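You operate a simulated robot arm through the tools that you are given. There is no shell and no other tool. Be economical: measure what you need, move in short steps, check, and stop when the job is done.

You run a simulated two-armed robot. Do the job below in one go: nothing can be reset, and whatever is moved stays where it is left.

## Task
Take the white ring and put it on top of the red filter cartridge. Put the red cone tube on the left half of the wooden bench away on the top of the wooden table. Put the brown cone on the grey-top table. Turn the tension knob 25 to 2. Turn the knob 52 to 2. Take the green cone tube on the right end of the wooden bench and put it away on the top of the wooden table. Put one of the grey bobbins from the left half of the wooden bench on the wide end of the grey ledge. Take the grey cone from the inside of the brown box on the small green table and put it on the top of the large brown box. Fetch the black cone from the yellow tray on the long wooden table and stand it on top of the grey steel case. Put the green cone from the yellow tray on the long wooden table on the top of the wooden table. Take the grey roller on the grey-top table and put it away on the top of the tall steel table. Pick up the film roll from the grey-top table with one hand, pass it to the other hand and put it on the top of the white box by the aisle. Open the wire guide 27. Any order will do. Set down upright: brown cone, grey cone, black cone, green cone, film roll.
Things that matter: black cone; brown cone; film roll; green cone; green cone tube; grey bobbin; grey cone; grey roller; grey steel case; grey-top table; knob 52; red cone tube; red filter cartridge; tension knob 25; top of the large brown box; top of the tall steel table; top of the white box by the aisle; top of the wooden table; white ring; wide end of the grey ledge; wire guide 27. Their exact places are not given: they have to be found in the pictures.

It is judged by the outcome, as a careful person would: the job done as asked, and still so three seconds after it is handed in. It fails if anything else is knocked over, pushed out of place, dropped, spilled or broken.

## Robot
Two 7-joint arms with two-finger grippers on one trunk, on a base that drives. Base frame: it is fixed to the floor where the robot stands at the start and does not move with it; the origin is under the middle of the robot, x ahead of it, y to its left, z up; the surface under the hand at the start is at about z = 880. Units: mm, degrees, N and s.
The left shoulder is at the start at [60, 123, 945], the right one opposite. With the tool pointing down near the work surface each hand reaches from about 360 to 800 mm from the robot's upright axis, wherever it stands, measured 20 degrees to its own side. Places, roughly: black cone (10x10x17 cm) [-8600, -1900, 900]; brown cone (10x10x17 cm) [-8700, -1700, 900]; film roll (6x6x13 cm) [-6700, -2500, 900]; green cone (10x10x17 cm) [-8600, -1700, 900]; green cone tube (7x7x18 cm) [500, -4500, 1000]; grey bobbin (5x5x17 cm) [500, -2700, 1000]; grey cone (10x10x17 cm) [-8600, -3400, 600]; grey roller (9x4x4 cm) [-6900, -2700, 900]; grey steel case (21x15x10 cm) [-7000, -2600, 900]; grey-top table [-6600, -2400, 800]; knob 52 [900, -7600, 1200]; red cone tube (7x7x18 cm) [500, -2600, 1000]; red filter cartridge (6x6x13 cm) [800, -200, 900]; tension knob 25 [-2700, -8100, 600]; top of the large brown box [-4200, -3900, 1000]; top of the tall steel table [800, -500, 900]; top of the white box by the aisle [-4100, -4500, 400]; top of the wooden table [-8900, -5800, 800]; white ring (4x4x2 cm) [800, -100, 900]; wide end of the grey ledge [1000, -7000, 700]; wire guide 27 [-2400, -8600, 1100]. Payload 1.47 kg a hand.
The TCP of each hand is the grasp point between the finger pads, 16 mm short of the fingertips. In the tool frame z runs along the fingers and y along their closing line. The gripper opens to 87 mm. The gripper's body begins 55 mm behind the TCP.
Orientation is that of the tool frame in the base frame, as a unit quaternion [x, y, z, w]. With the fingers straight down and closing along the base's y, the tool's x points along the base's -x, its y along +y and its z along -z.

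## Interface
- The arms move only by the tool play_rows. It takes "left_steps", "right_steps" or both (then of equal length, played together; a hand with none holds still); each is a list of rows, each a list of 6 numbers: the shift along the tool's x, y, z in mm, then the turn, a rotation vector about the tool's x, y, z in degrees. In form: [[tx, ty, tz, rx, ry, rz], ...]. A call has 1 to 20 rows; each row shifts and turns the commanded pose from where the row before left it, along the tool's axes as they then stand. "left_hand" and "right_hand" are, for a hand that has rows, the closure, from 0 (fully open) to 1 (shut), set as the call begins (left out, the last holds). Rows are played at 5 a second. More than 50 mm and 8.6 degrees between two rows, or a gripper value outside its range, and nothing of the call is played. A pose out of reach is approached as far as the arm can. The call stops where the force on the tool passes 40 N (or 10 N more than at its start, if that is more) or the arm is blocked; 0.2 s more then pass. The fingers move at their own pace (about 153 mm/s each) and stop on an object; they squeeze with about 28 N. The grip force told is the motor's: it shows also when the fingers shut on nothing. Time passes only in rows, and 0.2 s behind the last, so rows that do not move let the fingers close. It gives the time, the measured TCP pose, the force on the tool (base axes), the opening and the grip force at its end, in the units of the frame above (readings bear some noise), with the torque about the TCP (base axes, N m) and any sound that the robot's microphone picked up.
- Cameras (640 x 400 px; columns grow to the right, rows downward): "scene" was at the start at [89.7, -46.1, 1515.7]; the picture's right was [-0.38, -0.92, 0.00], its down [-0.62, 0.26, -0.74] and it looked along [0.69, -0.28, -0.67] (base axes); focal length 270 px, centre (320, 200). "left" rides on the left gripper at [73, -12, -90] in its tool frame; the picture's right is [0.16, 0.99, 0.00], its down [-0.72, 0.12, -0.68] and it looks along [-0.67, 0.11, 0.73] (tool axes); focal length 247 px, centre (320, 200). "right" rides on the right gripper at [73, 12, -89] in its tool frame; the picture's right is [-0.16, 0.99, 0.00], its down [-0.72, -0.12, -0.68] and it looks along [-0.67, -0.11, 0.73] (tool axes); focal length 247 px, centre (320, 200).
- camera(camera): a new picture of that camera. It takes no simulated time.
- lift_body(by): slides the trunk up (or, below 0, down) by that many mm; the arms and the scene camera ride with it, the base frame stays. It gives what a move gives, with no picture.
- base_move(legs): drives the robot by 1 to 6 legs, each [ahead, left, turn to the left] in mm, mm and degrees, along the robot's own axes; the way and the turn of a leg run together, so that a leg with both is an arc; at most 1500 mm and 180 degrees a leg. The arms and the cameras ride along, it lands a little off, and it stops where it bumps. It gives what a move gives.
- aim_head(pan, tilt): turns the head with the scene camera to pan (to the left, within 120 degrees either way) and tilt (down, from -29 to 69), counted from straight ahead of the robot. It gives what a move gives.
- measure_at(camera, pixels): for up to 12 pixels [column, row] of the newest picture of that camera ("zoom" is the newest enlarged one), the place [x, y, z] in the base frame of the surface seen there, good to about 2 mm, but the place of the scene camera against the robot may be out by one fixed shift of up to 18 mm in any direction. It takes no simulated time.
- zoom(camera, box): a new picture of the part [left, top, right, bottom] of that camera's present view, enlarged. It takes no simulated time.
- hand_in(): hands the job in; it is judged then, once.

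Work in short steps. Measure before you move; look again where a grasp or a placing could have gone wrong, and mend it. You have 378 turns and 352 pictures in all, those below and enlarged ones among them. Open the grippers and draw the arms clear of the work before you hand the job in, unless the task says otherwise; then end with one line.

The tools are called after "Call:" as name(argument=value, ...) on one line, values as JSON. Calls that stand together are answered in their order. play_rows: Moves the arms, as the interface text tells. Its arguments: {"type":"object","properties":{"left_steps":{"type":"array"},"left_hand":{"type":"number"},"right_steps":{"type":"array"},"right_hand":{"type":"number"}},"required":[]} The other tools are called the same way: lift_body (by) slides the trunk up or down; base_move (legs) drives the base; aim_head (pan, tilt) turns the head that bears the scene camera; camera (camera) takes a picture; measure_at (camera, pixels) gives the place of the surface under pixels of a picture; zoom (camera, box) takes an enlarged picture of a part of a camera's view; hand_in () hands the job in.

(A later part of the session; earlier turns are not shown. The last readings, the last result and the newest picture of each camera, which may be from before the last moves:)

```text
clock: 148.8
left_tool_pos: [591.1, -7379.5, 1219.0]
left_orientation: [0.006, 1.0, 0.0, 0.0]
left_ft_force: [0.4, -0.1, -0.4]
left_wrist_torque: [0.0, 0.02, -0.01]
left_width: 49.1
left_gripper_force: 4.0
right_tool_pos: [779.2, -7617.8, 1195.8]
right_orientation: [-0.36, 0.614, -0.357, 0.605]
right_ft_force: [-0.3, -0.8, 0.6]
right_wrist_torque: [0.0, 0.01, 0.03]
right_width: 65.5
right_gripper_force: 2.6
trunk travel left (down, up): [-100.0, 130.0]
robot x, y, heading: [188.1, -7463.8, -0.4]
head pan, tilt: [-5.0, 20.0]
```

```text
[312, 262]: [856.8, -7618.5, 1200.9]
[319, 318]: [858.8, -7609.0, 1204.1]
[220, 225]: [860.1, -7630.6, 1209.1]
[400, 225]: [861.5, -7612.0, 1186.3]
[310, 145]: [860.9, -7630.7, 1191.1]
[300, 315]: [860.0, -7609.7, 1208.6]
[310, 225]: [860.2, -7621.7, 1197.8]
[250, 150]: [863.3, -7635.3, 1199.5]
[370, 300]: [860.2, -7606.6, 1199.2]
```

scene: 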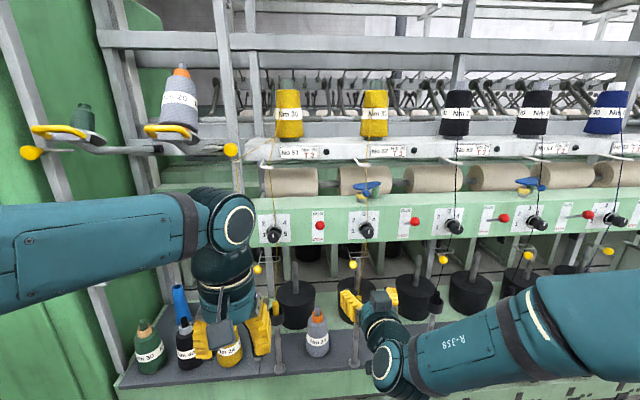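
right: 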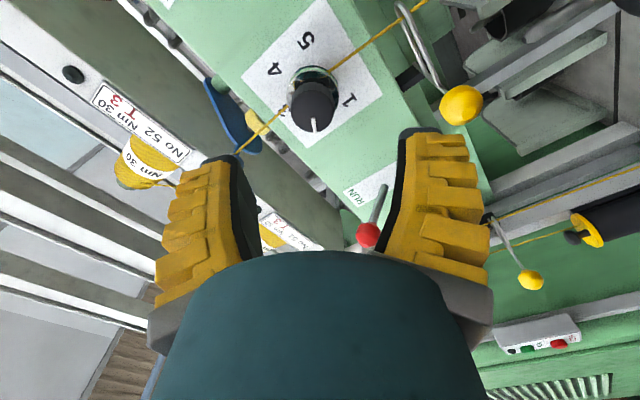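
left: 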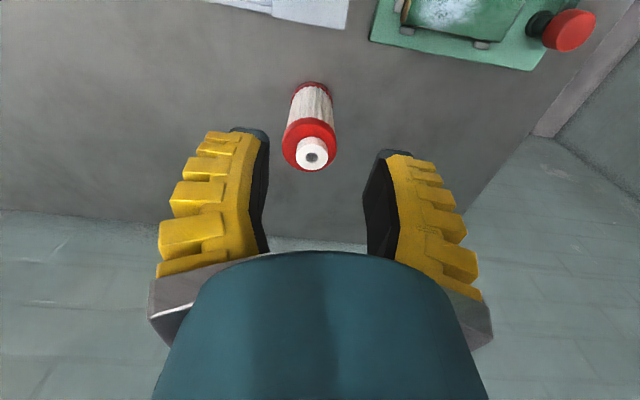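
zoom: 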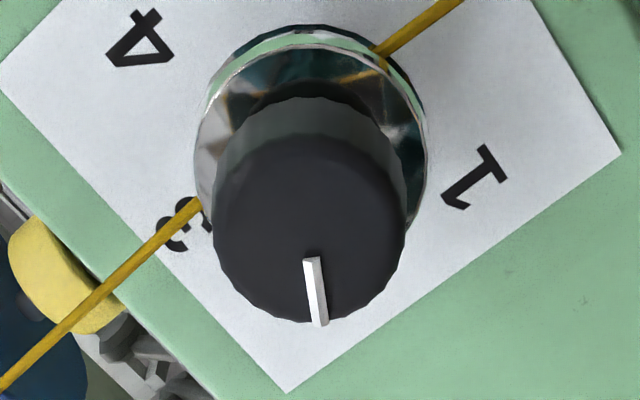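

Pointer sits at ≈60° → on 2. I back off and return the right hand to the downward pose.

Call:
base_move(legs=[[-350, 0, 0]])

Call:
play_rows(right_steps=[[0, 0, 0, 0, 0, 7.5], [0, 0, 0, 0, 0, 7.5], [0, 0, 0, 0, 0, 7.5], [0, 0, 0, 0, 0, 7.5], [0, 0, 0, 0, 0, 7.5], [0, 0, 0, 0, 0, 7.5], [0, 0, 0, 0, 0, 7.5], [0, 0, 0, 0, 0, 7.5], [0, 0, 0, 0, 8.1, 0], [0, 0, 0, 0, 8.1, 0], [0, 0, 0, 0, 8.1, 0], [0, 0, 0, 0, 8.1, 0], [0, 0, 0, 0, 8.1, 0], [0, 0, 0, 0, 8.1, 0], [0, 0, 0, 0, 8.1, 0], [0, 0, 0, 0, 8.1, 0], [0, 0, 0, 0, 8.1, 0], [0, 0, 0, 0, 8.1, 0], [0, 0, 0, 0, 8.1, 0], [0, 0, 0, 0, 0, 0]])

Call:
play_rows(right_steps=[[45, 0, 0, 0, 0, 0], [45, 0, 0, 0, 0, 0], [45, 0, 0, 0, 0, 0], [0, 0, 0, 0, 0, 0]])

Call:
aim_head(pan=-120, tilt=10)

Call:
camera(camera="scene")

```text
clock: 151.1
left_tool_pos: [237.4, -7377.8, 1221.0]
left_orientation: [0.012, 1.0, 0.0, 0.0]
left_ft_force: [0.6, -0.2, 0.8]
left_wrist_torque: [-0.01, -0.03, -0.02]
left_width: 49.3
left_gripper_force: 4.1
right_tool_pos: [421.5, -7619.8, 1197.8]
right_orientation: [-0.356, 0.615, -0.361, 0.604]
right_ft_force: [-1.2, -0.4, -0.1]
right_wrist_torque: [0.01, 0.01, -0.02]
right_width: 65.5
right_gripper_force: 3.1
trunk travel left (down, up): [-100.0, 130.0]
robot x, y, heading: [-169.6, -7456.9, -1.0]
head pan, tilt: [-5.0, 20.0]
```

```text
clock: 155.3
left_tool_pos: [237.1, -7378.3, 1221.3]
left_orientation: [0.012, 1.0, -0.001, 0.0]
left_ft_force: [-0.5, -0.6, 0.2]
left_wrist_torque: [0.01, -0.05, 0.01]
left_width: 49.2
left_gripper_force: 3.6
right_tool_pos: [421.5, -7620.4, 1197.4]
right_orientation: [0.007, 1.0, -0.009, 0.002]
right_ft_force: [0.1, -0.8, 0.1]
right_wrist_torque: [-0.01, -0.01, -0.01]
right_width: 65.3
right_gripper_force: 3.4
trunk travel left (down, up): [-100.0, 130.0]
robot x, y, heading: [-171.1, -7455.8, -1.2]
head pan, tilt: [-5.0, 20.0]
```

```text
clock: 156.3
left_tool_pos: [239.4, -7378.5, 1219.4]
left_orientation: [0.012, 1.0, 0.0, -0.001]
left_ft_force: [0.6, 0.1, -0.3]
left_wrist_torque: [-0.02, 0.03, -0.03]
left_width: 49.0
left_gripper_force: 4.0
right_tool_pos: [287.5, -7619.3, 1197.5]
right_orientation: [0.008, 1.0, -0.008, 0.002]
right_ft_force: [0.3, 0.7, -0.8]
right_wrist_torque: [0.01, 0.06, 0.03]
right_width: 65.4
right_gripper_force: 2.9
trunk travel left (down, up): [-100.0, 130.0]
robot x, y, heading: [-167.9, -7454.8, -0.9]
head pan, tilt: [-5.0, 20.0]
```

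```text
clock: 158.2
left_tool_pos: [237.2, -7378.4, 1220.4]
left_orientation: [0.012, 1.0, 0.0, 0.001]
left_ft_force: [0.1, 0.4, -0.5]
left_wrist_torque: [-0.01, 0.02, 0.01]
left_width: 49.0
left_gripper_force: 3.7
right_tool_pos: [286.6, -7619.1, 1196.1]
right_orientation: [0.008, 1.0, -0.008, 0.002]
right_ft_force: [0.0, 0.4, -0.1]
right_wrist_torque: [0.0, -0.03, 0.01]
right_width: 65.3
right_gripper_force: 3.2
trunk travel left (down, up): [-100.0, 130.0]
robot x, y, heading: [-171.1, -7457.2, -1.3]
head pan, tilt: [-120.0, 10.0]
```

```text
299 pictures are left
```

scene: 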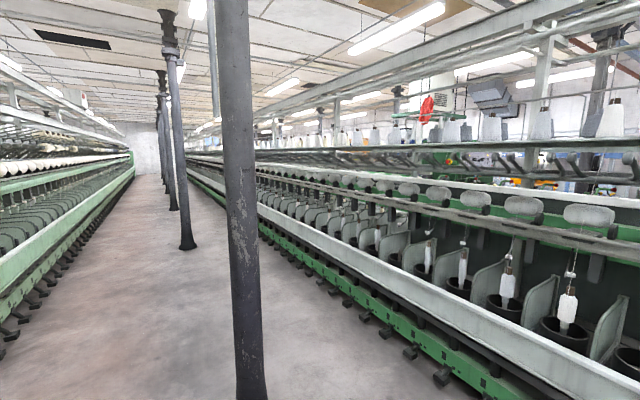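

Call:
aim_head(pan=-120, tilt=25)

Call:
measure_at(camera="scene", pixels=[[567, 310], [600, 215], [540, 135], [410, 262], [560, 230], [500, 170], [186, 245], [440, 375], [415, 130], [595, 360]])

```text
clock: 159.0
left_tool_pos: [237.9, -7378.7, 1220.6]
left_orientation: [0.013, 1.0, 0.001, 0.0]
left_ft_force: [0.4, 0.5, -0.4]
left_wrist_torque: [0.0, 0.03, -0.02]
left_width: 49.2
left_gripper_force: 4.6
right_tool_pos: [285.8, -7619.5, 1197.0]
right_orientation: [0.007, 1.0, -0.007, 0.002]
right_ft_force: [0.4, 1.0, 0.8]
right_wrist_torque: [0.0, 0.0, 0.01]
right_width: 65.5
right_gripper_force: 3.3
trunk travel left (down, up): [-100.0, 130.0]
robot x, y, heading: [-168.8, -7456.2, -1.4]
head pan, tilt: [-120.0, 25.0]
```

```text
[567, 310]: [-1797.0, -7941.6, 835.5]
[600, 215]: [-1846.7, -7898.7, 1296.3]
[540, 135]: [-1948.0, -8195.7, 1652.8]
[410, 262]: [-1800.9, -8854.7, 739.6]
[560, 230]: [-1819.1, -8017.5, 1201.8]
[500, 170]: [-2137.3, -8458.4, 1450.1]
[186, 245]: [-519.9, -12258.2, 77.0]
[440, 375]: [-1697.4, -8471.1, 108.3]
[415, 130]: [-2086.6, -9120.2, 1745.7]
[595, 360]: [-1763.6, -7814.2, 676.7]
```

Position 25/27 lie on the far side of that machine (x≈-2700). I go back out of this aisle: reverse to x≈-1140, face +y, drive to y≈-4350.

Call:
base_move(legs=[[-970, 0, 1], [0, 0, 90], [1500, 0, 0], [600, 0, 0]])

Call:
aim_head(pan=0, tilt=25)

Call:
camera(camera="scene")

```text
clock: 178.0
left_tool_pos: [-1221.2, -4903.7, 1220.5]
left_orientation: [0.709, -0.705, 0.0, 0.001]
left_ft_force: [-0.9, 0.8, 0.0]
left_wrist_torque: [0.02, 0.03, 0.02]
left_width: 49.3
left_gripper_force: 3.9
right_tool_pos: [-981.7, -4848.4, 1196.3]
right_orientation: [0.711, -0.703, 0.004, -0.007]
right_ft_force: [-0.3, 0.1, -0.1]
right_wrist_torque: [-0.06, 0.01, -0.04]
right_width: 65.4
right_gripper_force: 3.4
trunk travel left (down, up): [-100.0, 130.0]
robot x, y, heading: [-1132.1, -5307.5, 90.4]
head pan, tilt: [-120.0, 25.0]
```

```text
clock: 180.0
left_tool_pos: [-1221.6, -4905.7, 1220.9]
left_orientation: [0.708, -0.706, 0.001, 0.001]
left_ft_force: [0.6, 0.0, 0.8]
left_wrist_torque: [0.01, 0.01, -0.01]
left_width: 49.2
left_gripper_force: 4.5
right_tool_pos: [-982.0, -4849.6, 1198.6]
right_orientation: [0.712, -0.702, 0.004, -0.008]
right_ft_force: [0.7, 0.4, 0.2]
right_wrist_torque: [-0.01, -0.01, 0.0]
right_width: 65.3
right_gripper_force: 3.4
trunk travel left (down, up): [-100.0, 130.0]
robot x, y, heading: [-1132.5, -5310.1, 90.5]
head pan, tilt: [0.0, 25.0]
```

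```text
298 pictures are left
```

scene: 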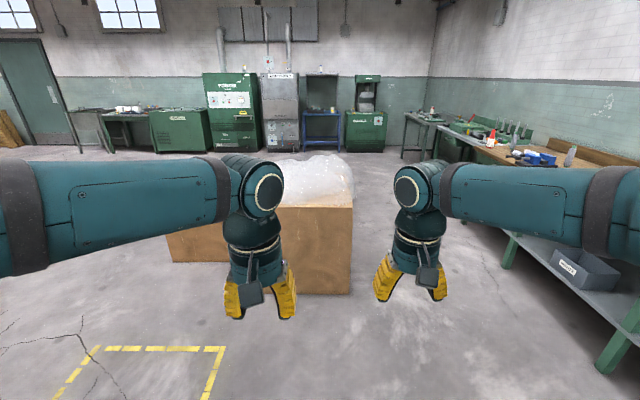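

I go on to y≈-4350 and look left (west) for the next aisle.

Call:
measure_at(camera="scene", pixels=[[350, 290], [345, 240], [200, 262], [280, 250]])

Call:
base_move(legs=[[700, 0, 0], [0, 0, 90]])

Call:
aim_head(pan=25, tilt=20)

Call:
camera(camera="scene")

```text
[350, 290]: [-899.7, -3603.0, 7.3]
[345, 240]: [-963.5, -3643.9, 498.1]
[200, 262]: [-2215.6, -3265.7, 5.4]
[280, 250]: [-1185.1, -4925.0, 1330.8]
```

```text
clock: 187.8
left_tool_pos: [-1537.0, -4693.4, 1220.4]
left_orientation: [1.0, 0.022, 0.001, 0.001]
left_ft_force: [-0.1, 0.4, 0.4]
left_wrist_torque: [-0.01, 0.02, -0.02]
left_width: 49.0
left_gripper_force: 3.5
right_tool_pos: [-1603.4, -4457.9, 1197.8]
right_orientation: [1.0, 0.027, -0.002, -0.008]
right_ft_force: [0.7, 0.1, 0.4]
right_wrist_torque: [-0.02, 0.01, 0.03]
right_width: 65.5
right_gripper_force: 3.3
trunk travel left (down, up): [-100.0, 130.0]
robot x, y, heading: [-1133.2, -4591.1, -177.1]
head pan, tilt: [0.0, 25.0]
```

```text
clock: 188.7
left_tool_pos: [-1536.1, -4694.2, 1220.2]
left_orientation: [1.0, 0.023, 0.0, 0.0]
left_ft_force: [0.3, -0.2, 0.4]
left_wrist_torque: [0.0, -0.02, 0.0]
left_width: 49.3
left_gripper_force: 4.1
right_tool_pos: [-1602.4, -4458.2, 1197.7]
right_orientation: [1.0, 0.028, -0.001, -0.008]
right_ft_force: [0.0, -0.8, 0.9]
right_wrist_torque: [-0.01, -0.02, -0.01]
right_width: 65.3
right_gripper_force: 3.1
trunk travel left (down, up): [-100.0, 130.0]
robot x, y, heading: [-1136.3, -4588.1, -177.1]
head pan, tilt: [25.0, 20.0]
```

```text
297 pictures are left
```

scene: 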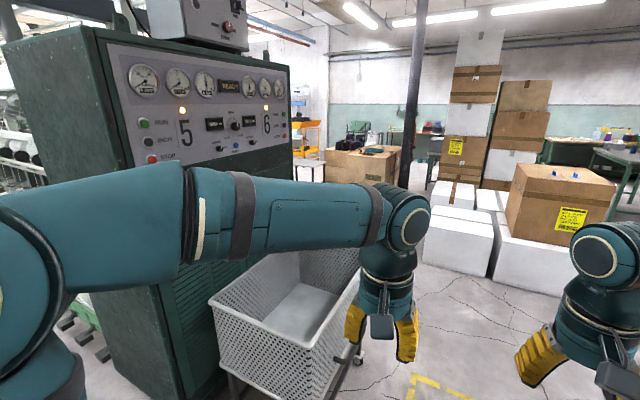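

Call:
measure_at(camera="scene", pixels=[[360, 355], [290, 215], [430, 265], [490, 280], [565, 300], [405, 180], [375, 165], [325, 165], [555, 205], [470, 230], [475, 145], [290, 120]])

```text
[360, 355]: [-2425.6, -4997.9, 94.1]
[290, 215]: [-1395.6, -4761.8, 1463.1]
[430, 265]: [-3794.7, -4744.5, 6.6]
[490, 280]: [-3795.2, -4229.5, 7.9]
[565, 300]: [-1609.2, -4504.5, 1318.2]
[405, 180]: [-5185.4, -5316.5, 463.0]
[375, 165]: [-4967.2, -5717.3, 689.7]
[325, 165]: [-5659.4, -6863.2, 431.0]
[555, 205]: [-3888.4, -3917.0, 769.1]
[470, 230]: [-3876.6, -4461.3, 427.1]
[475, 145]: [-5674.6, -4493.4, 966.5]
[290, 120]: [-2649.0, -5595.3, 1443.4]
```

Corridor: basket ends at x≈-2450, white boxes start at x≈-3795. I drive west to x≈-3250 at y≈-4500, turn to face -y, and look.

Call:
base_move(legs=[[0, -90, -3], [1500, 0, 0], [600, 0, 0], [0, 0, 90]])

Call:
aim_head(pan=5, tilt=18)

Call:
camera(camera="scene")

```text
clock: 203.7
left_tool_pos: [-3144.1, -4845.8, 1220.7]
left_orientation: [0.74, 0.672, 0.0, 0.0]
left_ft_force: [0.2, 0.3, 0.1]
left_wrist_torque: [-0.02, 0.0, -0.02]
left_width: 49.2
left_gripper_force: 3.8
right_tool_pos: [-3386.9, -4877.6, 1197.5]
right_orientation: [0.737, 0.675, -0.006, -0.006]
right_ft_force: [0.1, 0.4, -0.2]
right_wrist_torque: [-0.02, 0.0, 0.01]
right_width: 65.4
right_gripper_force: 2.7
trunk travel left (down, up): [-100.0, 130.0]
robot x, y, heading: [-3191.8, -4435.1, -95.8]
head pan, tilt: [25.0, 20.0]
```

```text
clock: 204.6
left_tool_pos: [-3142.9, -4846.7, 1221.0]
left_orientation: [0.741, 0.672, 0.0, 0.001]
left_ft_force: [-0.4, 0.3, 0.4]
left_wrist_torque: [-0.01, -0.01, 0.01]
left_width: 49.1
left_gripper_force: 3.6
right_tool_pos: [-3387.8, -4877.7, 1197.7]
right_orientation: [0.737, 0.675, -0.007, -0.005]
right_ft_force: [-0.6, -0.4, 0.9]
right_wrist_torque: [0.04, 0.0, -0.04]
right_width: 65.6
right_gripper_force: 3.6
trunk travel left (down, up): [-100.0, 130.0]
robot x, y, heading: [-3194.7, -4434.7, -95.4]
head pan, tilt: [5.0, 18.0]
```

```text
296 pictures are left
```

scene: 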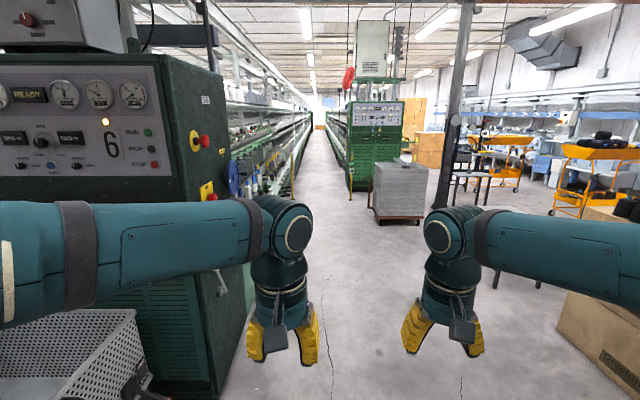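

Call:
measure_at(camera="scene", pixels=[[230, 330], [285, 195], [240, 185], [262, 185], [350, 190], [375, 220], [200, 165], [320, 300], [300, 165], [400, 222]])

Call:
zoom(camera="scene", box=[200, 60, 340, 220])

```text
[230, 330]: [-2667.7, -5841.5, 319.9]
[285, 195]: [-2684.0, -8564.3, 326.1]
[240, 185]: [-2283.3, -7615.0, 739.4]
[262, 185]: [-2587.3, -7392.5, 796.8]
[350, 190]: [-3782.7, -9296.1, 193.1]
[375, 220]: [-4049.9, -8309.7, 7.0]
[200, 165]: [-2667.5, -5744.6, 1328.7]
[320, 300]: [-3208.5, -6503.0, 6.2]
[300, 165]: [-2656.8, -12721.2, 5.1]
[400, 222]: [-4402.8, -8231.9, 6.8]
```

```text
2.50 times, centred on (270, 140) of scene
```

zoom: 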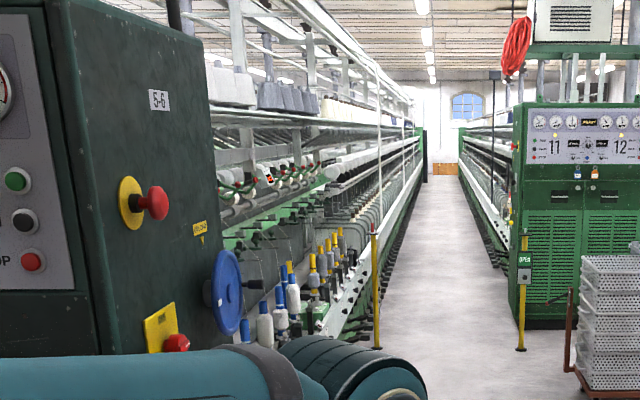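

The aisle is clear along x≈-3200. I drive to y≈-7800, then turn left to face the machine.

Call:
base_move(legs=[[0, 0, 5.4], [1500, -50, 0], [1500, -50, 0], [450, 0, 0], [0, 0, 90]])

Call:
aim_head(pan=-10, tilt=25)

Call:
camera(camera="scene")

```text
refused: leg 2 is longer than a leg can be; nothing moved
```

```text
clock: 205.3
left_tool_pos: [-3143.6, -4846.5, 1220.5]
left_orientation: [0.741, 0.672, 0.0, 0.0]
left_ft_force: [0.6, -0.9, 1.0]
left_wrist_torque: [-0.01, 0.02, 0.03]
left_width: 49.3
left_gripper_force: 4.1
right_tool_pos: [-3387.2, -4877.5, 1199.1]
right_orientation: [0.738, 0.675, -0.007, -0.005]
right_ft_force: [0.0, 0.7, -0.3]
right_wrist_torque: [-0.01, 0.03, -0.02]
right_width: 65.4
right_gripper_force: 3.4
trunk travel left (down, up): [-100.0, 130.0]
robot x, y, heading: [-3191.9, -4436.9, -95.4]
head pan, tilt: [-10.0, 25.0]
```

```text
294 pictures are left
```

scene: 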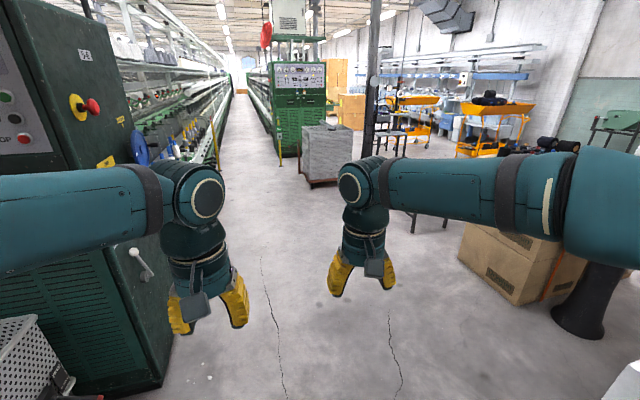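

Leg length was slightly over 1500; I retry.

Call:
base_move(legs=[[0, -100, 5.4], [1450, 0, 0], [1450, 0, 0], [450, 0, 0], [0, 0, 90]])

Call:
camera(camera="scene")

```text
clock: 226.3
left_tool_pos: [-2882.1, -7635.3, 1219.9]
left_orientation: [0.008, 1.0, 0.0, 0.001]
left_ft_force: [-0.7, 0.1, 0.3]
left_wrist_torque: [-0.02, -0.02, 0.01]
left_width: 48.9
left_gripper_force: 3.8
right_tool_pos: [-2828.6, -7874.2, 1198.2]
right_orientation: [0.002, 1.0, -0.008, 0.002]
right_ft_force: [0.7, 0.5, -0.6]
right_wrist_torque: [0.01, 0.0, 0.0]
right_width: 65.4
right_gripper_force: 3.3
trunk travel left (down, up): [-100.0, 130.0]
robot x, y, heading: [-3287.0, -7718.2, -0.7]
head pan, tilt: [-10.0, 25.0]
```

```text
293 pictures are left
```

scene: 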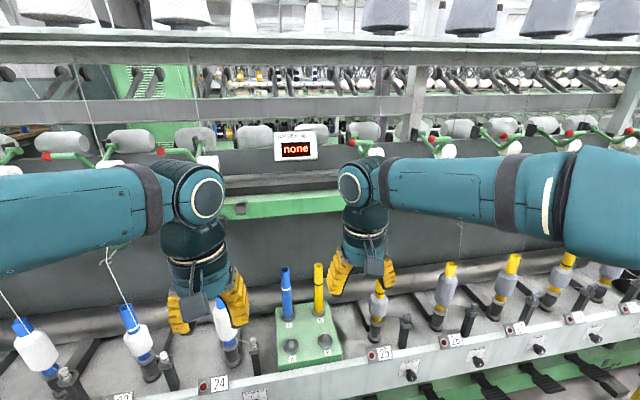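

Labels 24, 25, 26 appear along the rail. I slide right 350 and look down.

Call:
base_move(legs=[[-60, -380, 0.7]])

Call:
aim_head(pan=0, tilt=30)

Call:
camera(camera="scene")

```text
clock: 230.2
left_tool_pos: [-2941.9, -8005.5, 1220.8]
left_orientation: [-0.001, 1.0, 0.0, 0.0]
left_ft_force: [0.0, 0.2, 0.3]
left_wrist_torque: [0.02, 0.0, -0.02]
left_width: 49.2
left_gripper_force: 4.4
right_tool_pos: [-2887.2, -8244.1, 1198.5]
right_orientation: [-0.006, 1.0, -0.009, 0.001]
right_ft_force: [-0.2, 0.2, 0.4]
right_wrist_torque: [-0.02, -0.01, 0.0]
right_width: 65.6
right_gripper_force: 3.1
trunk travel left (down, up): [-100.0, 130.0]
robot x, y, heading: [-3347.8, -8095.2, 0.3]
head pan, tilt: [-10.0, 25.0]
```

```text
clock: 230.9
left_tool_pos: [-2941.9, -8006.2, 1221.1]
left_orientation: [0.0, 1.0, 0.0, 0.0]
left_ft_force: [-0.2, -0.4, 0.1]
left_wrist_torque: [-0.04, -0.01, 0.01]
left_width: 49.3
left_gripper_force: 4.5
right_tool_pos: [-2886.9, -8244.1, 1196.8]
right_orientation: [-0.006, 1.0, -0.009, 0.002]
right_ft_force: [0.1, -0.7, -0.4]
right_wrist_torque: [-0.03, -0.01, 0.0]
right_width: 65.3
right_gripper_force: 3.1
trunk travel left (down, up): [-100.0, 130.0]
robot x, y, heading: [-3347.1, -8095.7, 0.3]
head pan, tilt: [0.0, 30.0]
```

```text
292 pictures are left
```

scene: 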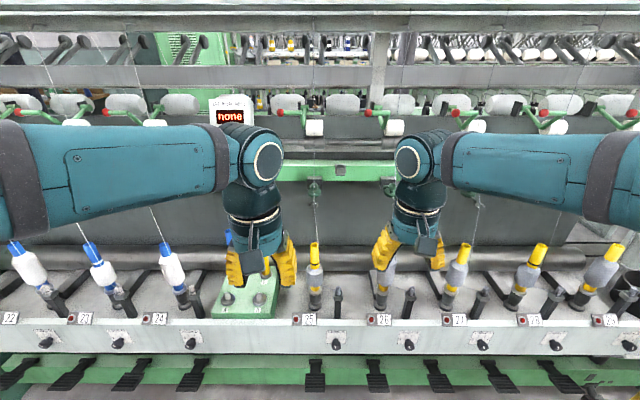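

Call:
zoom(camera="scene", box=[270, 300, 400, 360])

Call:
zoom(camera="scene", box=[260, 80, 560, 260])

Call:
measure_at(camera="scene", pixels=[[335, 344], [335, 335], [309, 320], [408, 344], [480, 345], [460, 320], [316, 185], [478, 205], [300, 112], [375, 112], [475, 113], [316, 205]])

```text
4.92 times, centred on (335, 330) of scene
```

zoom: 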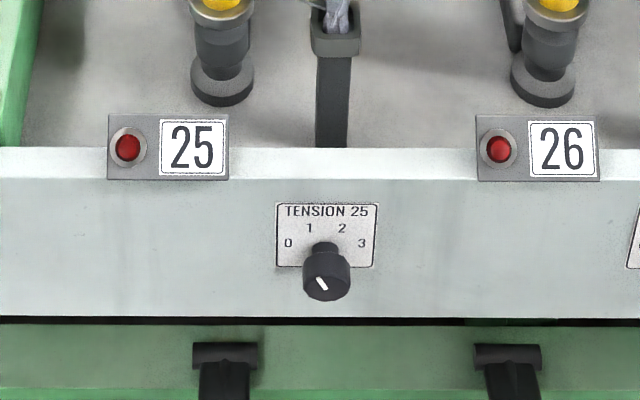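

```text
2.13 times, centred on (410, 170) of scene
```

zoom: 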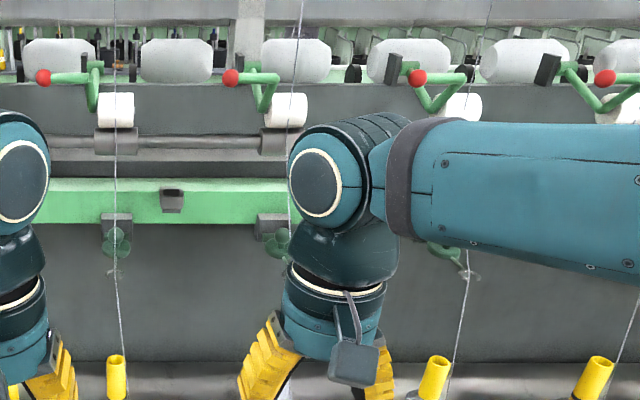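

```text
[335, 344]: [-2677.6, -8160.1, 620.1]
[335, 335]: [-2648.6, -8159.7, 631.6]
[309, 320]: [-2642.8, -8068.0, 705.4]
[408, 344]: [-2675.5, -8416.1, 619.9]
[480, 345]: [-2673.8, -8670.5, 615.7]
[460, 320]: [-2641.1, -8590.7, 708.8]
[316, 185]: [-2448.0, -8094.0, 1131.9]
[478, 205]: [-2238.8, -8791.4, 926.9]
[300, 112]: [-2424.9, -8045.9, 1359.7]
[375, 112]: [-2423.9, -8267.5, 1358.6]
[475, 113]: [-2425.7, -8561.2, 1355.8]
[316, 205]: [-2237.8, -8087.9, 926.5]
```

Knob 25 is at scene (-2678,-8160,620), with a 0–3 dial, now at about 0/1. I shift left 100, lower the trunk, and bring the right hand down and forward-pointing.

Call:
base_move(legs=[[0, 100, 0]])

Call:
lift_body(by=-95)

Call:
play_rows(right_steps=[[0, 0, 48, 0, 0, 0], [0, 0, 48, 0, 0, 0], [0, 0, 48, 0, 0, 0], [0, 0, 48, 0, 0, 0], [0, 0, 48, 0, 0, 0], [0, 0, 48, 0, 0, 0], [0, 0, 48, 0, 0, 0], [0, 0, 40, 0, 0, 0], [0, 0, 0, 0, 0, 0]])

```text
clock: 232.4
left_tool_pos: [-2943.2, -7904.1, 1220.3]
left_orientation: [0.001, 1.0, 0.001, 0.0]
left_ft_force: [-0.2, -0.4, 0.1]
left_wrist_torque: [-0.02, -0.02, 0.04]
left_width: 48.9
left_gripper_force: 3.8
right_tool_pos: [-2886.7, -8145.5, 1198.1]
right_orientation: [-0.005, 1.0, -0.009, 0.002]
right_ft_force: [-0.4, -0.4, -0.4]
right_wrist_torque: [0.0, -0.01, 0.03]
right_width: 65.3
right_gripper_force: 3.5
trunk travel left (down, up): [-100.0, 130.0]
robot x, y, heading: [-3346.0, -7993.6, 0.1]
head pan, tilt: [0.0, 30.0]
```

```text
clock: 233.7
left_tool_pos: [-2942.4, -7904.9, 1126.3]
left_orientation: [0.0, 1.0, 0.0, -0.001]
left_ft_force: [-0.4, 0.3, 0.4]
left_wrist_torque: [0.03, -0.01, 0.02]
left_width: 49.1
left_gripper_force: 4.0
right_tool_pos: [-2887.7, -8144.4, 1103.5]
right_orientation: [-0.005, 1.0, -0.008, 0.002]
right_ft_force: [0.2, 0.3, 0.1]
right_wrist_torque: [0.0, -0.02, 0.0]
right_width: 65.1
right_gripper_force: 3.4
trunk travel left (down, up): [-5.0, 225.0]
robot x, y, heading: [-3345.8, -7994.4, 0.1]
head pan, tilt: [0.0, 30.0]
```

```text
clock: 235.7
left_tool_pos: [-2942.9, -7905.0, 1126.7]
left_orientation: [0.0, 1.0, 0.0, 0.0]
left_ft_force: [0.5, -0.7, 0.7]
left_wrist_torque: [-0.01, 0.0, -0.02]
left_width: 48.9
left_gripper_force: 3.8
right_tool_pos: [-2885.9, -8148.6, 726.0]
right_orientation: [-0.005, 1.0, -0.008, 0.003]
right_ft_force: [0.3, -1.0, -0.2]
right_wrist_torque: [0.01, 0.03, 0.0]
right_width: 65.4
right_gripper_force: 3.2
trunk travel left (down, up): [-5.0, 225.0]
robot x, y, heading: [-3345.5, -7990.9, 0.4]
head pan, tilt: [0.0, 30.0]
```

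I step forward 60 and pitch the hand up toward horizontal.

Call:
play_rows(right_steps=[[-30, 0, 0, 0, 0, 0], [-30, 0, 0, 0, 0, 0], [0, 0, 0, 0, -8.2, 0], [0, 0, 0, 0, -8.2, 0], [0, 0, 0, 0, -8.2, 0], [0, 0, 0, 0, -8.2, 0], [0, 0, 0, 0, -8.2, 0], [0, 0, 0, 0, -8.2, 0], [0, 0, 0, 0, -8.2, 0], [0, 0, 0, 0, -8.2, 0], [0, 0, 0, 0, -8.2, 0], [0, 0, 0, 0, -8.2, 0], [0, 0, 0, 0, 0, 0]])

Call:
camera(camera="scene")

```text
clock: 238.5
left_tool_pos: [-2943.6, -7904.7, 1126.0]
left_orientation: [0.0, 1.0, 0.0, 0.0]
left_ft_force: [-0.3, 0.0, 0.2]
left_wrist_torque: [-0.03, -0.01, 0.01]
left_width: 49.2
left_gripper_force: 3.8
right_tool_pos: [-2824.5, -8149.9, 727.2]
right_orientation: [-0.009, 0.752, -0.003, 0.659]
right_ft_force: [0.2, 0.1, -0.7]
right_wrist_torque: [0.0, 0.0, -0.02]
right_width: 65.3
right_gripper_force: 3.6
trunk travel left (down, up): [-5.0, 225.0]
robot x, y, heading: [-3345.1, -7995.1, 0.3]
head pan, tilt: [0.0, 30.0]
```

```text
289 pictures are left
```

scene: 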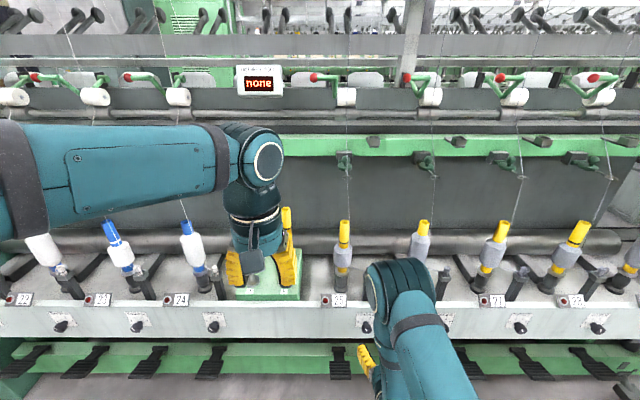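

82° reached without trouble. I finish the pitch and lower to z≈620.

Call:
play_rows(right_steps=[[0, 0, 0, 0, -3.7, 0], [0, 0, 0, 0, -3.7, 0], [35, 0, 0, 0, 0, 0], [35, 0, 0, 0, 0, 0], [35, 0, 0, 0, 0, 0], [0, 0, 0, 0, 0, 0]])

Call:
camera(camera="right")

```text
clock: 239.9
left_tool_pos: [-2941.4, -7904.7, 1125.1]
left_orientation: [-0.001, 1.0, -0.001, 0.0]
left_ft_force: [0.0, 0.4, -0.8]
left_wrist_torque: [-0.02, -0.01, -0.02]
left_width: 49.2
left_gripper_force: 4.1
right_tool_pos: [-2824.5, -8150.1, 621.4]
right_orientation: [-0.009, 0.709, -0.002, 0.705]
right_ft_force: [-0.1, 0.7, 1.0]
right_wrist_torque: [-0.02, 0.02, 0.0]
right_width: 65.5
right_gripper_force: 2.8
trunk travel left (down, up): [-5.0, 225.0]
robot x, y, heading: [-3344.9, -7991.9, 0.3]
head pan, tilt: [0.0, 30.0]
```

```text
288 pictures are left
```

right: 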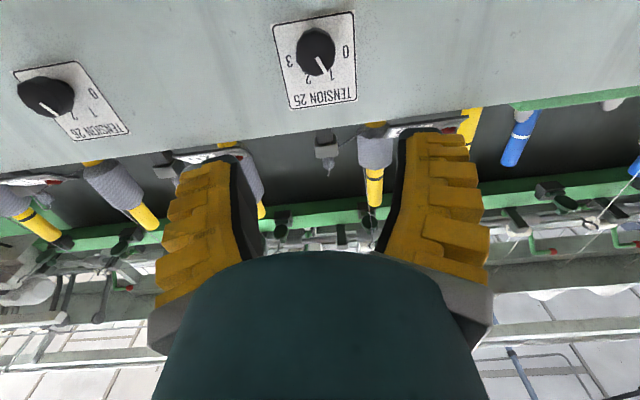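

The knob at (316,52) points at 1. I zoom and measure the dial.

Call:
zoom(camera="right", box=[265, 5, 365, 115])

```text
3.64 times, centred on (315, 60) of right
```

zoom: 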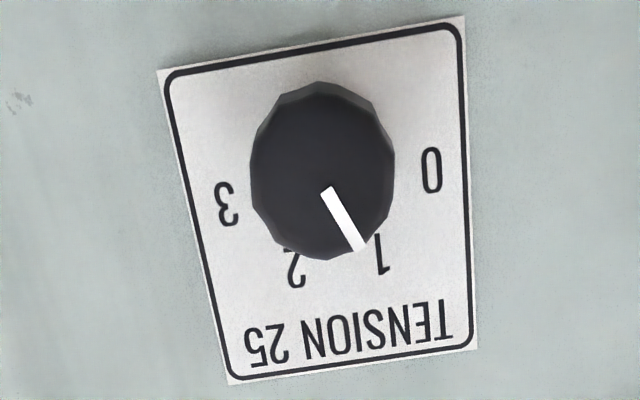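

Call:
measure_at(camera="zoom", pixels=[[431, 170], [380, 254], [295, 268], [228, 203], [320, 165], [328, 190], [362, 248], [320, 95], [320, 255], [253, 175], [393, 165]])

```text
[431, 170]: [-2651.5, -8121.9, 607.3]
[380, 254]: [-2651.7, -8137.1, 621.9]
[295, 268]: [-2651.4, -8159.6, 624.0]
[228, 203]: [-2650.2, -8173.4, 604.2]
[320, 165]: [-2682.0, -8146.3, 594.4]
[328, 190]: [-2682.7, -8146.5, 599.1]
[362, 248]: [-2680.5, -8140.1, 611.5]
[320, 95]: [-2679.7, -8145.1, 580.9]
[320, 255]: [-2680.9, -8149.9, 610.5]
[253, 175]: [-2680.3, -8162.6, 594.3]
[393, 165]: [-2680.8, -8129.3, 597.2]
```

Dial centre (y -8147.7, z 598), 49° per numeral, pointer on 1. I advance around the knob (TCP x≈-2676, z≈597).

Call:
play_rows(right_steps=[[24, 1.5, 0, 0, 0, 0], [0, 0, 40, 0, 0, 0], [0, 0, 40, 0, 0, 0], [0, 0, 40, 0, 0, 0], [0, 0, 28, 0, 0, 0], [0, 0, 0, 0, 0, 0]])

Call:
camera(camera="right")

```text
clock: 241.3
left_tool_pos: [-2942.1, -7904.1, 1125.8]
left_orientation: [0.0, 1.0, -0.001, 0.0]
left_ft_force: [-0.4, 0.2, -0.1]
left_wrist_torque: [0.0, 0.01, 0.03]
left_width: 49.2
left_gripper_force: 4.4
right_tool_pos: [-2676.9, -8146.2, 596.8]
right_orientation: [-0.01, 0.709, -0.001, 0.705]
right_ft_force: [0.0, -0.1, -0.3]
right_wrist_torque: [-0.01, -0.01, 0.04]
right_width: 65.4
right_gripper_force: 3.3
trunk travel left (down, up): [-5.0, 225.0]
robot x, y, heading: [-3344.2, -7994.3, 0.2]
head pan, tilt: [0.0, 30.0]
```

```text
286 pictures are left
```

right: 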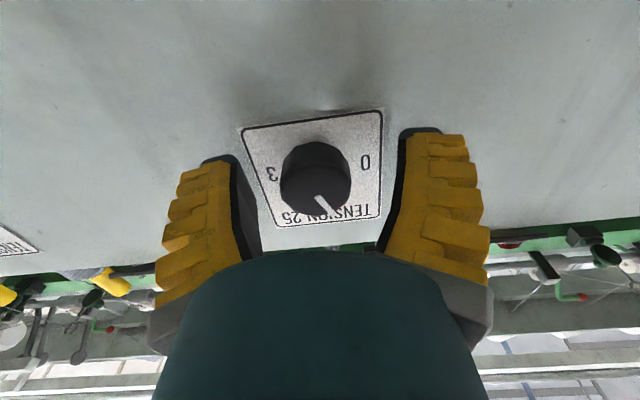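

Knob is between the fingers. I close and roll +49° (clockwise from the front).

Call:
play_rows(right_steps=[[0, 0, 0, 0, 0, 0], [0, 0, 0, 0, 0, 0], [0, 0, 0, 0, 0, 0]], right_hand=1)

Call:
play_rows(right_steps=[[0, 0, 0, 0, 0, 7], [0, 0, 0, 0, 0, 7], [0, 0, 0, 0, 0, 7], [0, 0, 0, 0, 0, 7], [0, 0, 0, 0, 0, 7], [0, 0, 0, 0, 0, 7], [0, 0, 0, 0, 0, 7], [0, 0, 0, 0, 0, 0]])

Call:
play_rows(right_steps=[[0, 0, 0, 0, 0, 0], [0, 0, 0, 0, 0, 0], [0, 0, -20, 0, 0, 0], [0, 0, -30, 0, 0, 0], [0, 0, -40, 0, 0, 0], [0, 0, -40, 0, 0, 0], [0, 0, 0, 0, 0, 0]], right_hand=0.2)

Call:
camera(camera="right")

```text
clock: 242.1
left_tool_pos: [-2942.3, -7905.2, 1126.1]
left_orientation: [0.0, 1.0, 0.001, 0.0]
left_ft_force: [-0.4, 0.2, -0.5]
left_wrist_torque: [-0.01, 0.01, 0.03]
left_width: 49.1
left_gripper_force: 4.1
right_tool_pos: [-2678.4, -8149.2, 596.7]
right_orientation: [-0.007, 0.709, -0.004, 0.705]
right_ft_force: [-6.1, -12.1, 3.6]
right_wrist_torque: [0.0, -0.48, -0.11]
right_width: 25.6
right_gripper_force: 29.9
trunk travel left (down, up): [-5.0, 225.0]
robot x, y, heading: [-3346.1, -7994.6, 0.3]
head pan, tilt: [0.0, 30.0]
```

```text
clock: 243.9
left_tool_pos: [-2945.0, -7905.1, 1126.9]
left_orientation: [-0.001, 1.0, 0.0, 0.001]
left_ft_force: [-0.2, 0.6, 0.3]
left_wrist_torque: [-0.01, -0.03, -0.01]
left_width: 49.2
left_gripper_force: 4.2
right_tool_pos: [-2678.2, -8149.2, 598.8]
right_orientation: [0.285, 0.649, 0.292, 0.642]
right_ft_force: [-6.7, -6.1, 10.1]
right_wrist_torque: [0.02, -0.23, -0.17]
right_width: 25.1
right_gripper_force: 30.4
trunk travel left (down, up): [-5.0, 225.0]
robot x, y, heading: [-3347.8, -7991.9, 0.2]
head pan, tilt: [0.0, 30.0]
```

```text
clock: 245.5
left_tool_pos: [-2942.5, -7904.0, 1124.8]
left_orientation: [-0.001, 1.0, 0.0, 0.0]
left_ft_force: [-0.8, 0.9, 0.3]
left_wrist_torque: [0.03, 0.01, 0.02]
left_width: 49.0
left_gripper_force: 3.7
right_tool_pos: [-2807.9, -8149.7, 597.4]
right_orientation: [0.287, 0.649, 0.29, 0.642]
right_ft_force: [0.0, -0.8, 0.0]
right_wrist_torque: [-0.05, -0.03, -0.03]
right_width: 73.1
right_gripper_force: 2.6
trunk travel left (down, up): [-5.0, 225.0]
robot x, y, heading: [-3348.1, -7990.3, 0.2]
head pan, tilt: [0.0, 30.0]
```

```text
285 pictures are left
```

right: 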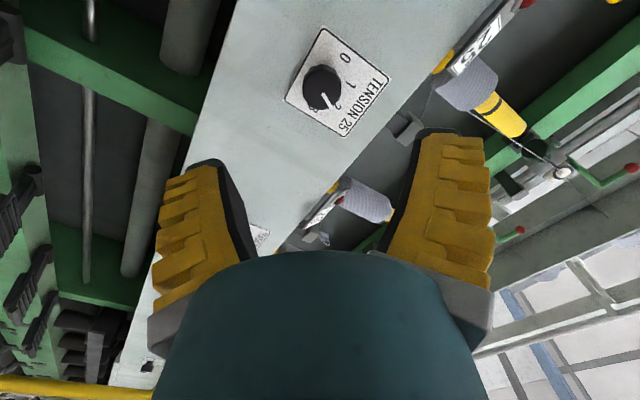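

Call:
zoom(camera="right", box=[275, 20, 405, 145])

```text
3.20 times, centred on (340, 82) of right
```

zoom: 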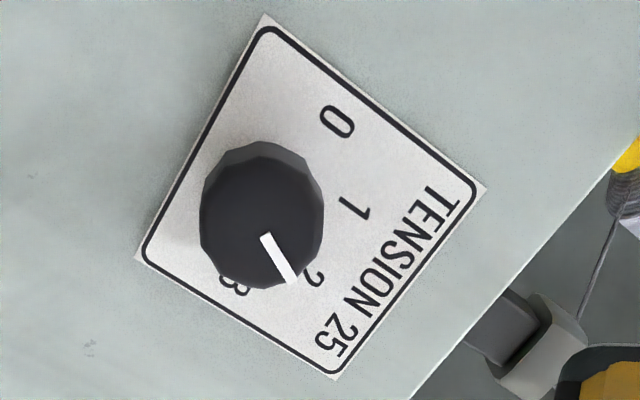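

Call:
measure_at(camera="zoom", pixels=[[266, 238], [293, 280], [312, 275], [235, 285], [205, 215], [322, 210], [262, 285], [262, 160], [337, 122], [354, 210]])

```text
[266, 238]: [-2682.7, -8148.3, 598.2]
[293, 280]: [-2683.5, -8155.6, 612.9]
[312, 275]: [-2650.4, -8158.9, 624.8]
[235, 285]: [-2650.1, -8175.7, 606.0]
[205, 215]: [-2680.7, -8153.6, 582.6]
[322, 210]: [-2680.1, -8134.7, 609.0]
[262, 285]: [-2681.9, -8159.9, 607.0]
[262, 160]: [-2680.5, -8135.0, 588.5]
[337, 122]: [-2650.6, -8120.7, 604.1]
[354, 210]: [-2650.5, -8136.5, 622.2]
```

The pointer is at +26° → on 2. I roll the hand back, retreat, then move right to look at wire guide 27.

Call:
play_rows(right_steps=[[0, 0, 0, 0, 0, -7], [0, 0, 0, 0, 0, -7], [0, 0, 0, 0, 0, -7], [0, 0, 0, 0, 0, -7], [0, 0, 0, 0, 0, -7], [0, 0, 0, 0, 0, -7], [0, 0, 0, 0, 0, -7], [-40, 0, -10, 0, 0, 0], [-40, 0, -10, 0, 0, 0], [-40, 0, -10, 0, 0, 0], [-40, 0, 0, 0, 0, 0], [-40, 0, 0, 0, 0, 0], [-40, 0, 0, 0, 0, 0]])

Call:
base_move(legs=[[0, -450, 0]])

Call:
aim_head(pan=-5, tilt=20)

Call:
camera(camera="scene")

```text
clock: 248.3
left_tool_pos: [-2943.0, -7905.9, 1125.9]
left_orientation: [-0.001, 1.0, 0.0, -0.001]
left_ft_force: [0.3, -0.1, 0.4]
left_wrist_torque: [-0.01, 0.02, 0.0]
left_width: 49.2
left_gripper_force: 4.3
right_tool_pos: [-2837.7, -8148.2, 838.8]
right_orientation: [-0.009, 0.709, -0.002, 0.705]
right_ft_force: [-0.3, -0.4, -0.3]
right_wrist_torque: [0.0, 0.02, -0.01]
right_width: 73.0
right_gripper_force: 3.0
trunk travel left (down, up): [-5.0, 225.0]
robot x, y, heading: [-3346.4, -7992.5, 0.3]
head pan, tilt: [0.0, 30.0]
```

```text
clock: 252.8
left_tool_pos: [-2941.0, -8355.6, 1125.7]
left_orientation: [-0.001, 1.0, 0.0, 0.0]
left_ft_force: [0.2, -0.5, -0.3]
left_wrist_torque: [0.0, 0.0, 0.02]
left_width: 49.1
left_gripper_force: 4.1
right_tool_pos: [-2835.8, -8597.7, 840.6]
right_orientation: [-0.009, 0.709, -0.002, 0.705]
right_ft_force: [-0.3, 0.4, -0.7]
right_wrist_torque: [0.01, 0.01, -0.01]
right_width: 73.2
right_gripper_force: 2.3
trunk travel left (down, up): [-5.0, 225.0]
robot x, y, heading: [-3342.5, -8442.2, 0.3]
head pan, tilt: [0.0, 30.0]
```

```text
clock: 253.5
left_tool_pos: [-2940.2, -8355.3, 1126.3]
left_orientation: [-0.002, 1.0, 0.0, 0.0]
left_ft_force: [-0.1, 0.1, 0.3]
left_wrist_torque: [-0.01, 0.02, -0.01]
left_width: 49.1
left_gripper_force: 4.1
right_tool_pos: [-2835.4, -8597.7, 838.1]
right_orientation: [-0.01, 0.71, -0.003, 0.705]
right_ft_force: [-0.5, -0.4, 0.5]
right_wrist_torque: [-0.02, -0.02, -0.06]
right_width: 72.9
right_gripper_force: 2.5
trunk travel left (down, up): [-5.0, 225.0]
robot x, y, heading: [-3346.0, -8443.3, 0.4]
head pan, tilt: [-5.0, 20.0]
```

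```text
283 pictures are left
```

scene: 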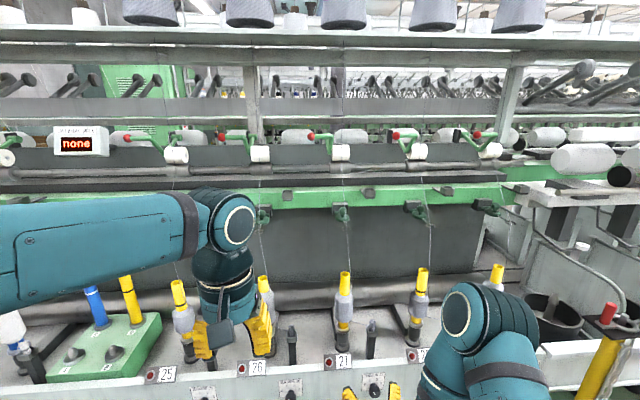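

Call:
zoom(camera="scene", box=[240, 170, 440, 270])

Call:
measure_at(camera="scene", pixels=[[340, 212], [345, 222], [346, 240], [345, 275], [370, 193], [414, 210], [343, 360], [265, 213], [440, 250], [355, 190]])

```text
3.20 times, centred on (340, 220) of scene
```

zoom: 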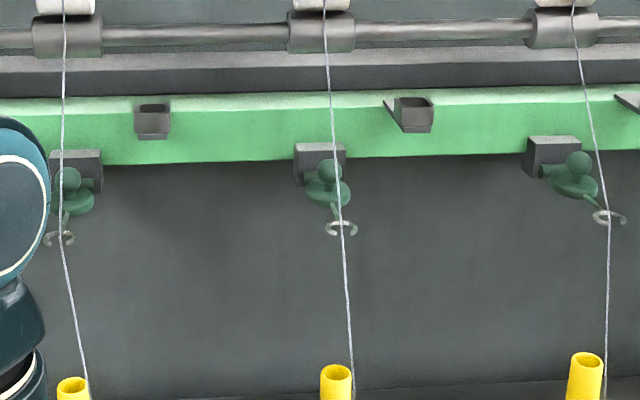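

```text
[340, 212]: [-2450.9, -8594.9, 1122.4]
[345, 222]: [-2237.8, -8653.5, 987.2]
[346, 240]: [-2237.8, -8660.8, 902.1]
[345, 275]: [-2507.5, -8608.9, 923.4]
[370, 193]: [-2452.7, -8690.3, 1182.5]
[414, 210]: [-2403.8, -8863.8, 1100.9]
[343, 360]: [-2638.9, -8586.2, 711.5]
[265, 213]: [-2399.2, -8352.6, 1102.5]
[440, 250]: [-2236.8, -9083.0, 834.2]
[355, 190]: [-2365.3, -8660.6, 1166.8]
```

Guide 27 hangs at scene (-2450,-8595,1122): a green disc with a ball, and a pigtail hook. I raise the trunk and bring the right wrist camera closer.

Call:
lift_body(by=95)

Call:
play_rows(right_steps=[[-40, 0, 20, 0, 0, 0], [-40, 0, 30, 0, 0, 0], [-40, 0, 30, 0, 0, 0], [0, 0, 30, 0, 0, 0], [0, 0, 0, 0, 0, 0]])

Call:
camera(camera="right")

```text
clock: 254.8
left_tool_pos: [-2940.3, -8354.4, 1220.2]
left_orientation: [-0.001, 1.0, 0.001, -0.001]
left_ft_force: [-0.3, -0.3, 0.2]
left_wrist_torque: [-0.01, 0.03, 0.01]
left_width: 49.3
left_gripper_force: 3.8
right_tool_pos: [-2835.4, -8597.9, 934.1]
right_orientation: [-0.009, 0.709, -0.002, 0.705]
right_ft_force: [-0.4, -0.1, -0.4]
right_wrist_torque: [-0.01, -0.02, -0.02]
right_width: 73.0
right_gripper_force: 1.8
trunk travel left (down, up): [-100.0, 130.0]
robot x, y, heading: [-3344.3, -8446.3, 0.2]
head pan, tilt: [-5.0, 20.0]
```

```text
clock: 256.0
left_tool_pos: [-2940.4, -8354.7, 1220.5]
left_orientation: [-0.001, 1.0, 0.0, -0.001]
left_ft_force: [-0.3, 0.0, 1.0]
left_wrist_torque: [0.01, 0.04, -0.01]
left_width: 49.2
left_gripper_force: 4.0
right_tool_pos: [-2722.7, -8593.2, 1052.6]
right_orientation: [-0.01, 0.709, -0.002, 0.705]
right_ft_force: [-1.3, -0.6, -0.1]
right_wrist_torque: [-0.01, 0.01, 0.0]
right_width: 73.0
right_gripper_force: 2.2
trunk travel left (down, up): [-100.0, 130.0]
robot x, y, heading: [-3348.6, -8445.9, 0.6]
head pan, tilt: [-5.0, 20.0]
```

```text
281 pictures are left
```

right: 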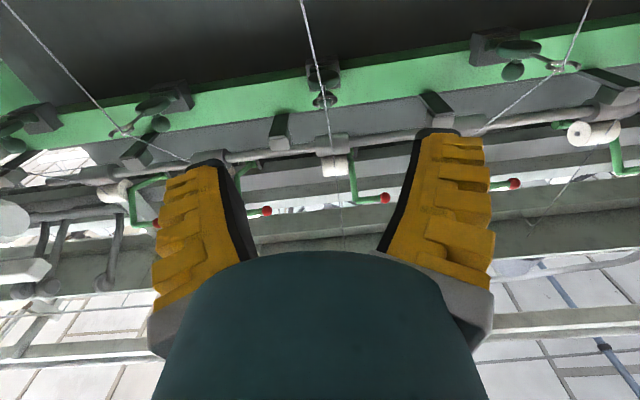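

Call:
zoom(camera="right", box=[270, 30, 390, 130])

Call:
zoom(camera="right", box=[460, 10, 610, 110])

```text
4.00 times, centred on (330, 80) of right
```

zoom: 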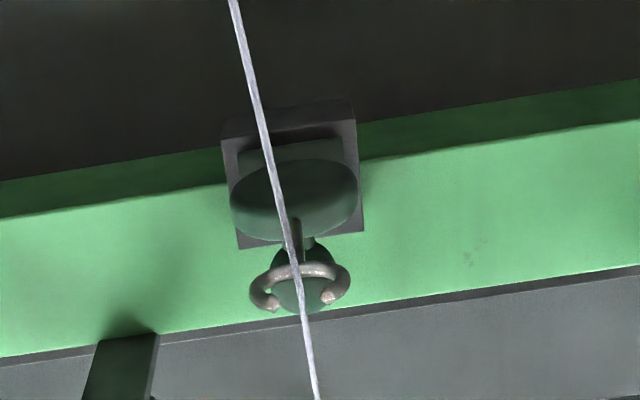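

```text
4.00 times, centred on (535, 60) of right
```

zoom: 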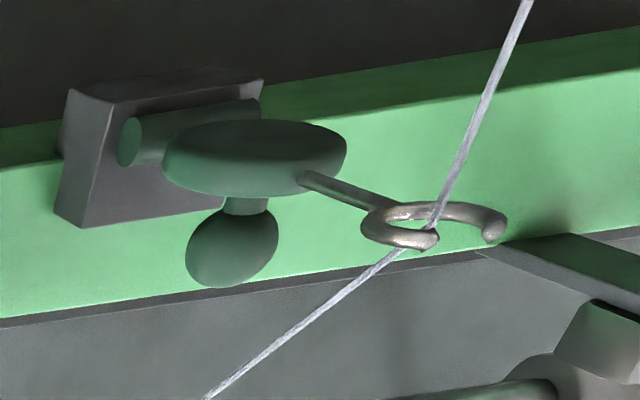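

The guide is a disc on a horizontal hinge (axis along y) with a ball on top and the hook in front; it should flip up. I measure guide 26's profile (side view) and guide 27.

Call:
measure_at(camera="zoom", pixels=[[132, 140], [160, 130], [240, 115], [180, 165], [335, 150], [255, 170], [230, 250], [215, 280], [345, 190], [400, 212], [495, 225], [150, 90]])

Call:
measure_at(camera="right", pixels=[[315, 68], [340, 70], [342, 85], [325, 98], [336, 101], [352, 100], [333, 85], [310, 62], [345, 110], [326, 80]])

```text
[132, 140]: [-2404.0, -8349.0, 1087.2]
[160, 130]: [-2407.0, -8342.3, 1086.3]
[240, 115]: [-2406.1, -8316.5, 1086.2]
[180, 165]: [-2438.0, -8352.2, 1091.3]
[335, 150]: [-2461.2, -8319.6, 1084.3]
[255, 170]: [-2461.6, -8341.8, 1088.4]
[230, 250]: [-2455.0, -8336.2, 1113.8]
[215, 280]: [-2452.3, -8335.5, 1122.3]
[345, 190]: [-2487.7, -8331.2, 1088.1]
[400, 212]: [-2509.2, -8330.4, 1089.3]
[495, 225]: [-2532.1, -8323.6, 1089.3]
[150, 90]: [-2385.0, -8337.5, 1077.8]
```

```text
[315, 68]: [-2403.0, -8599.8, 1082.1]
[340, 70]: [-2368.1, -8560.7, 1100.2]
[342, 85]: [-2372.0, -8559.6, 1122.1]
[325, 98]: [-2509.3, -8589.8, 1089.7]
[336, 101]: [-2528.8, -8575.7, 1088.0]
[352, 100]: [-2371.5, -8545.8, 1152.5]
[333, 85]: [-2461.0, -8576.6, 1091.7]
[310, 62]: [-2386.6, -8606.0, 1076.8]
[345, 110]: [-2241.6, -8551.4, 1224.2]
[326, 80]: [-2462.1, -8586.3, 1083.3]
```

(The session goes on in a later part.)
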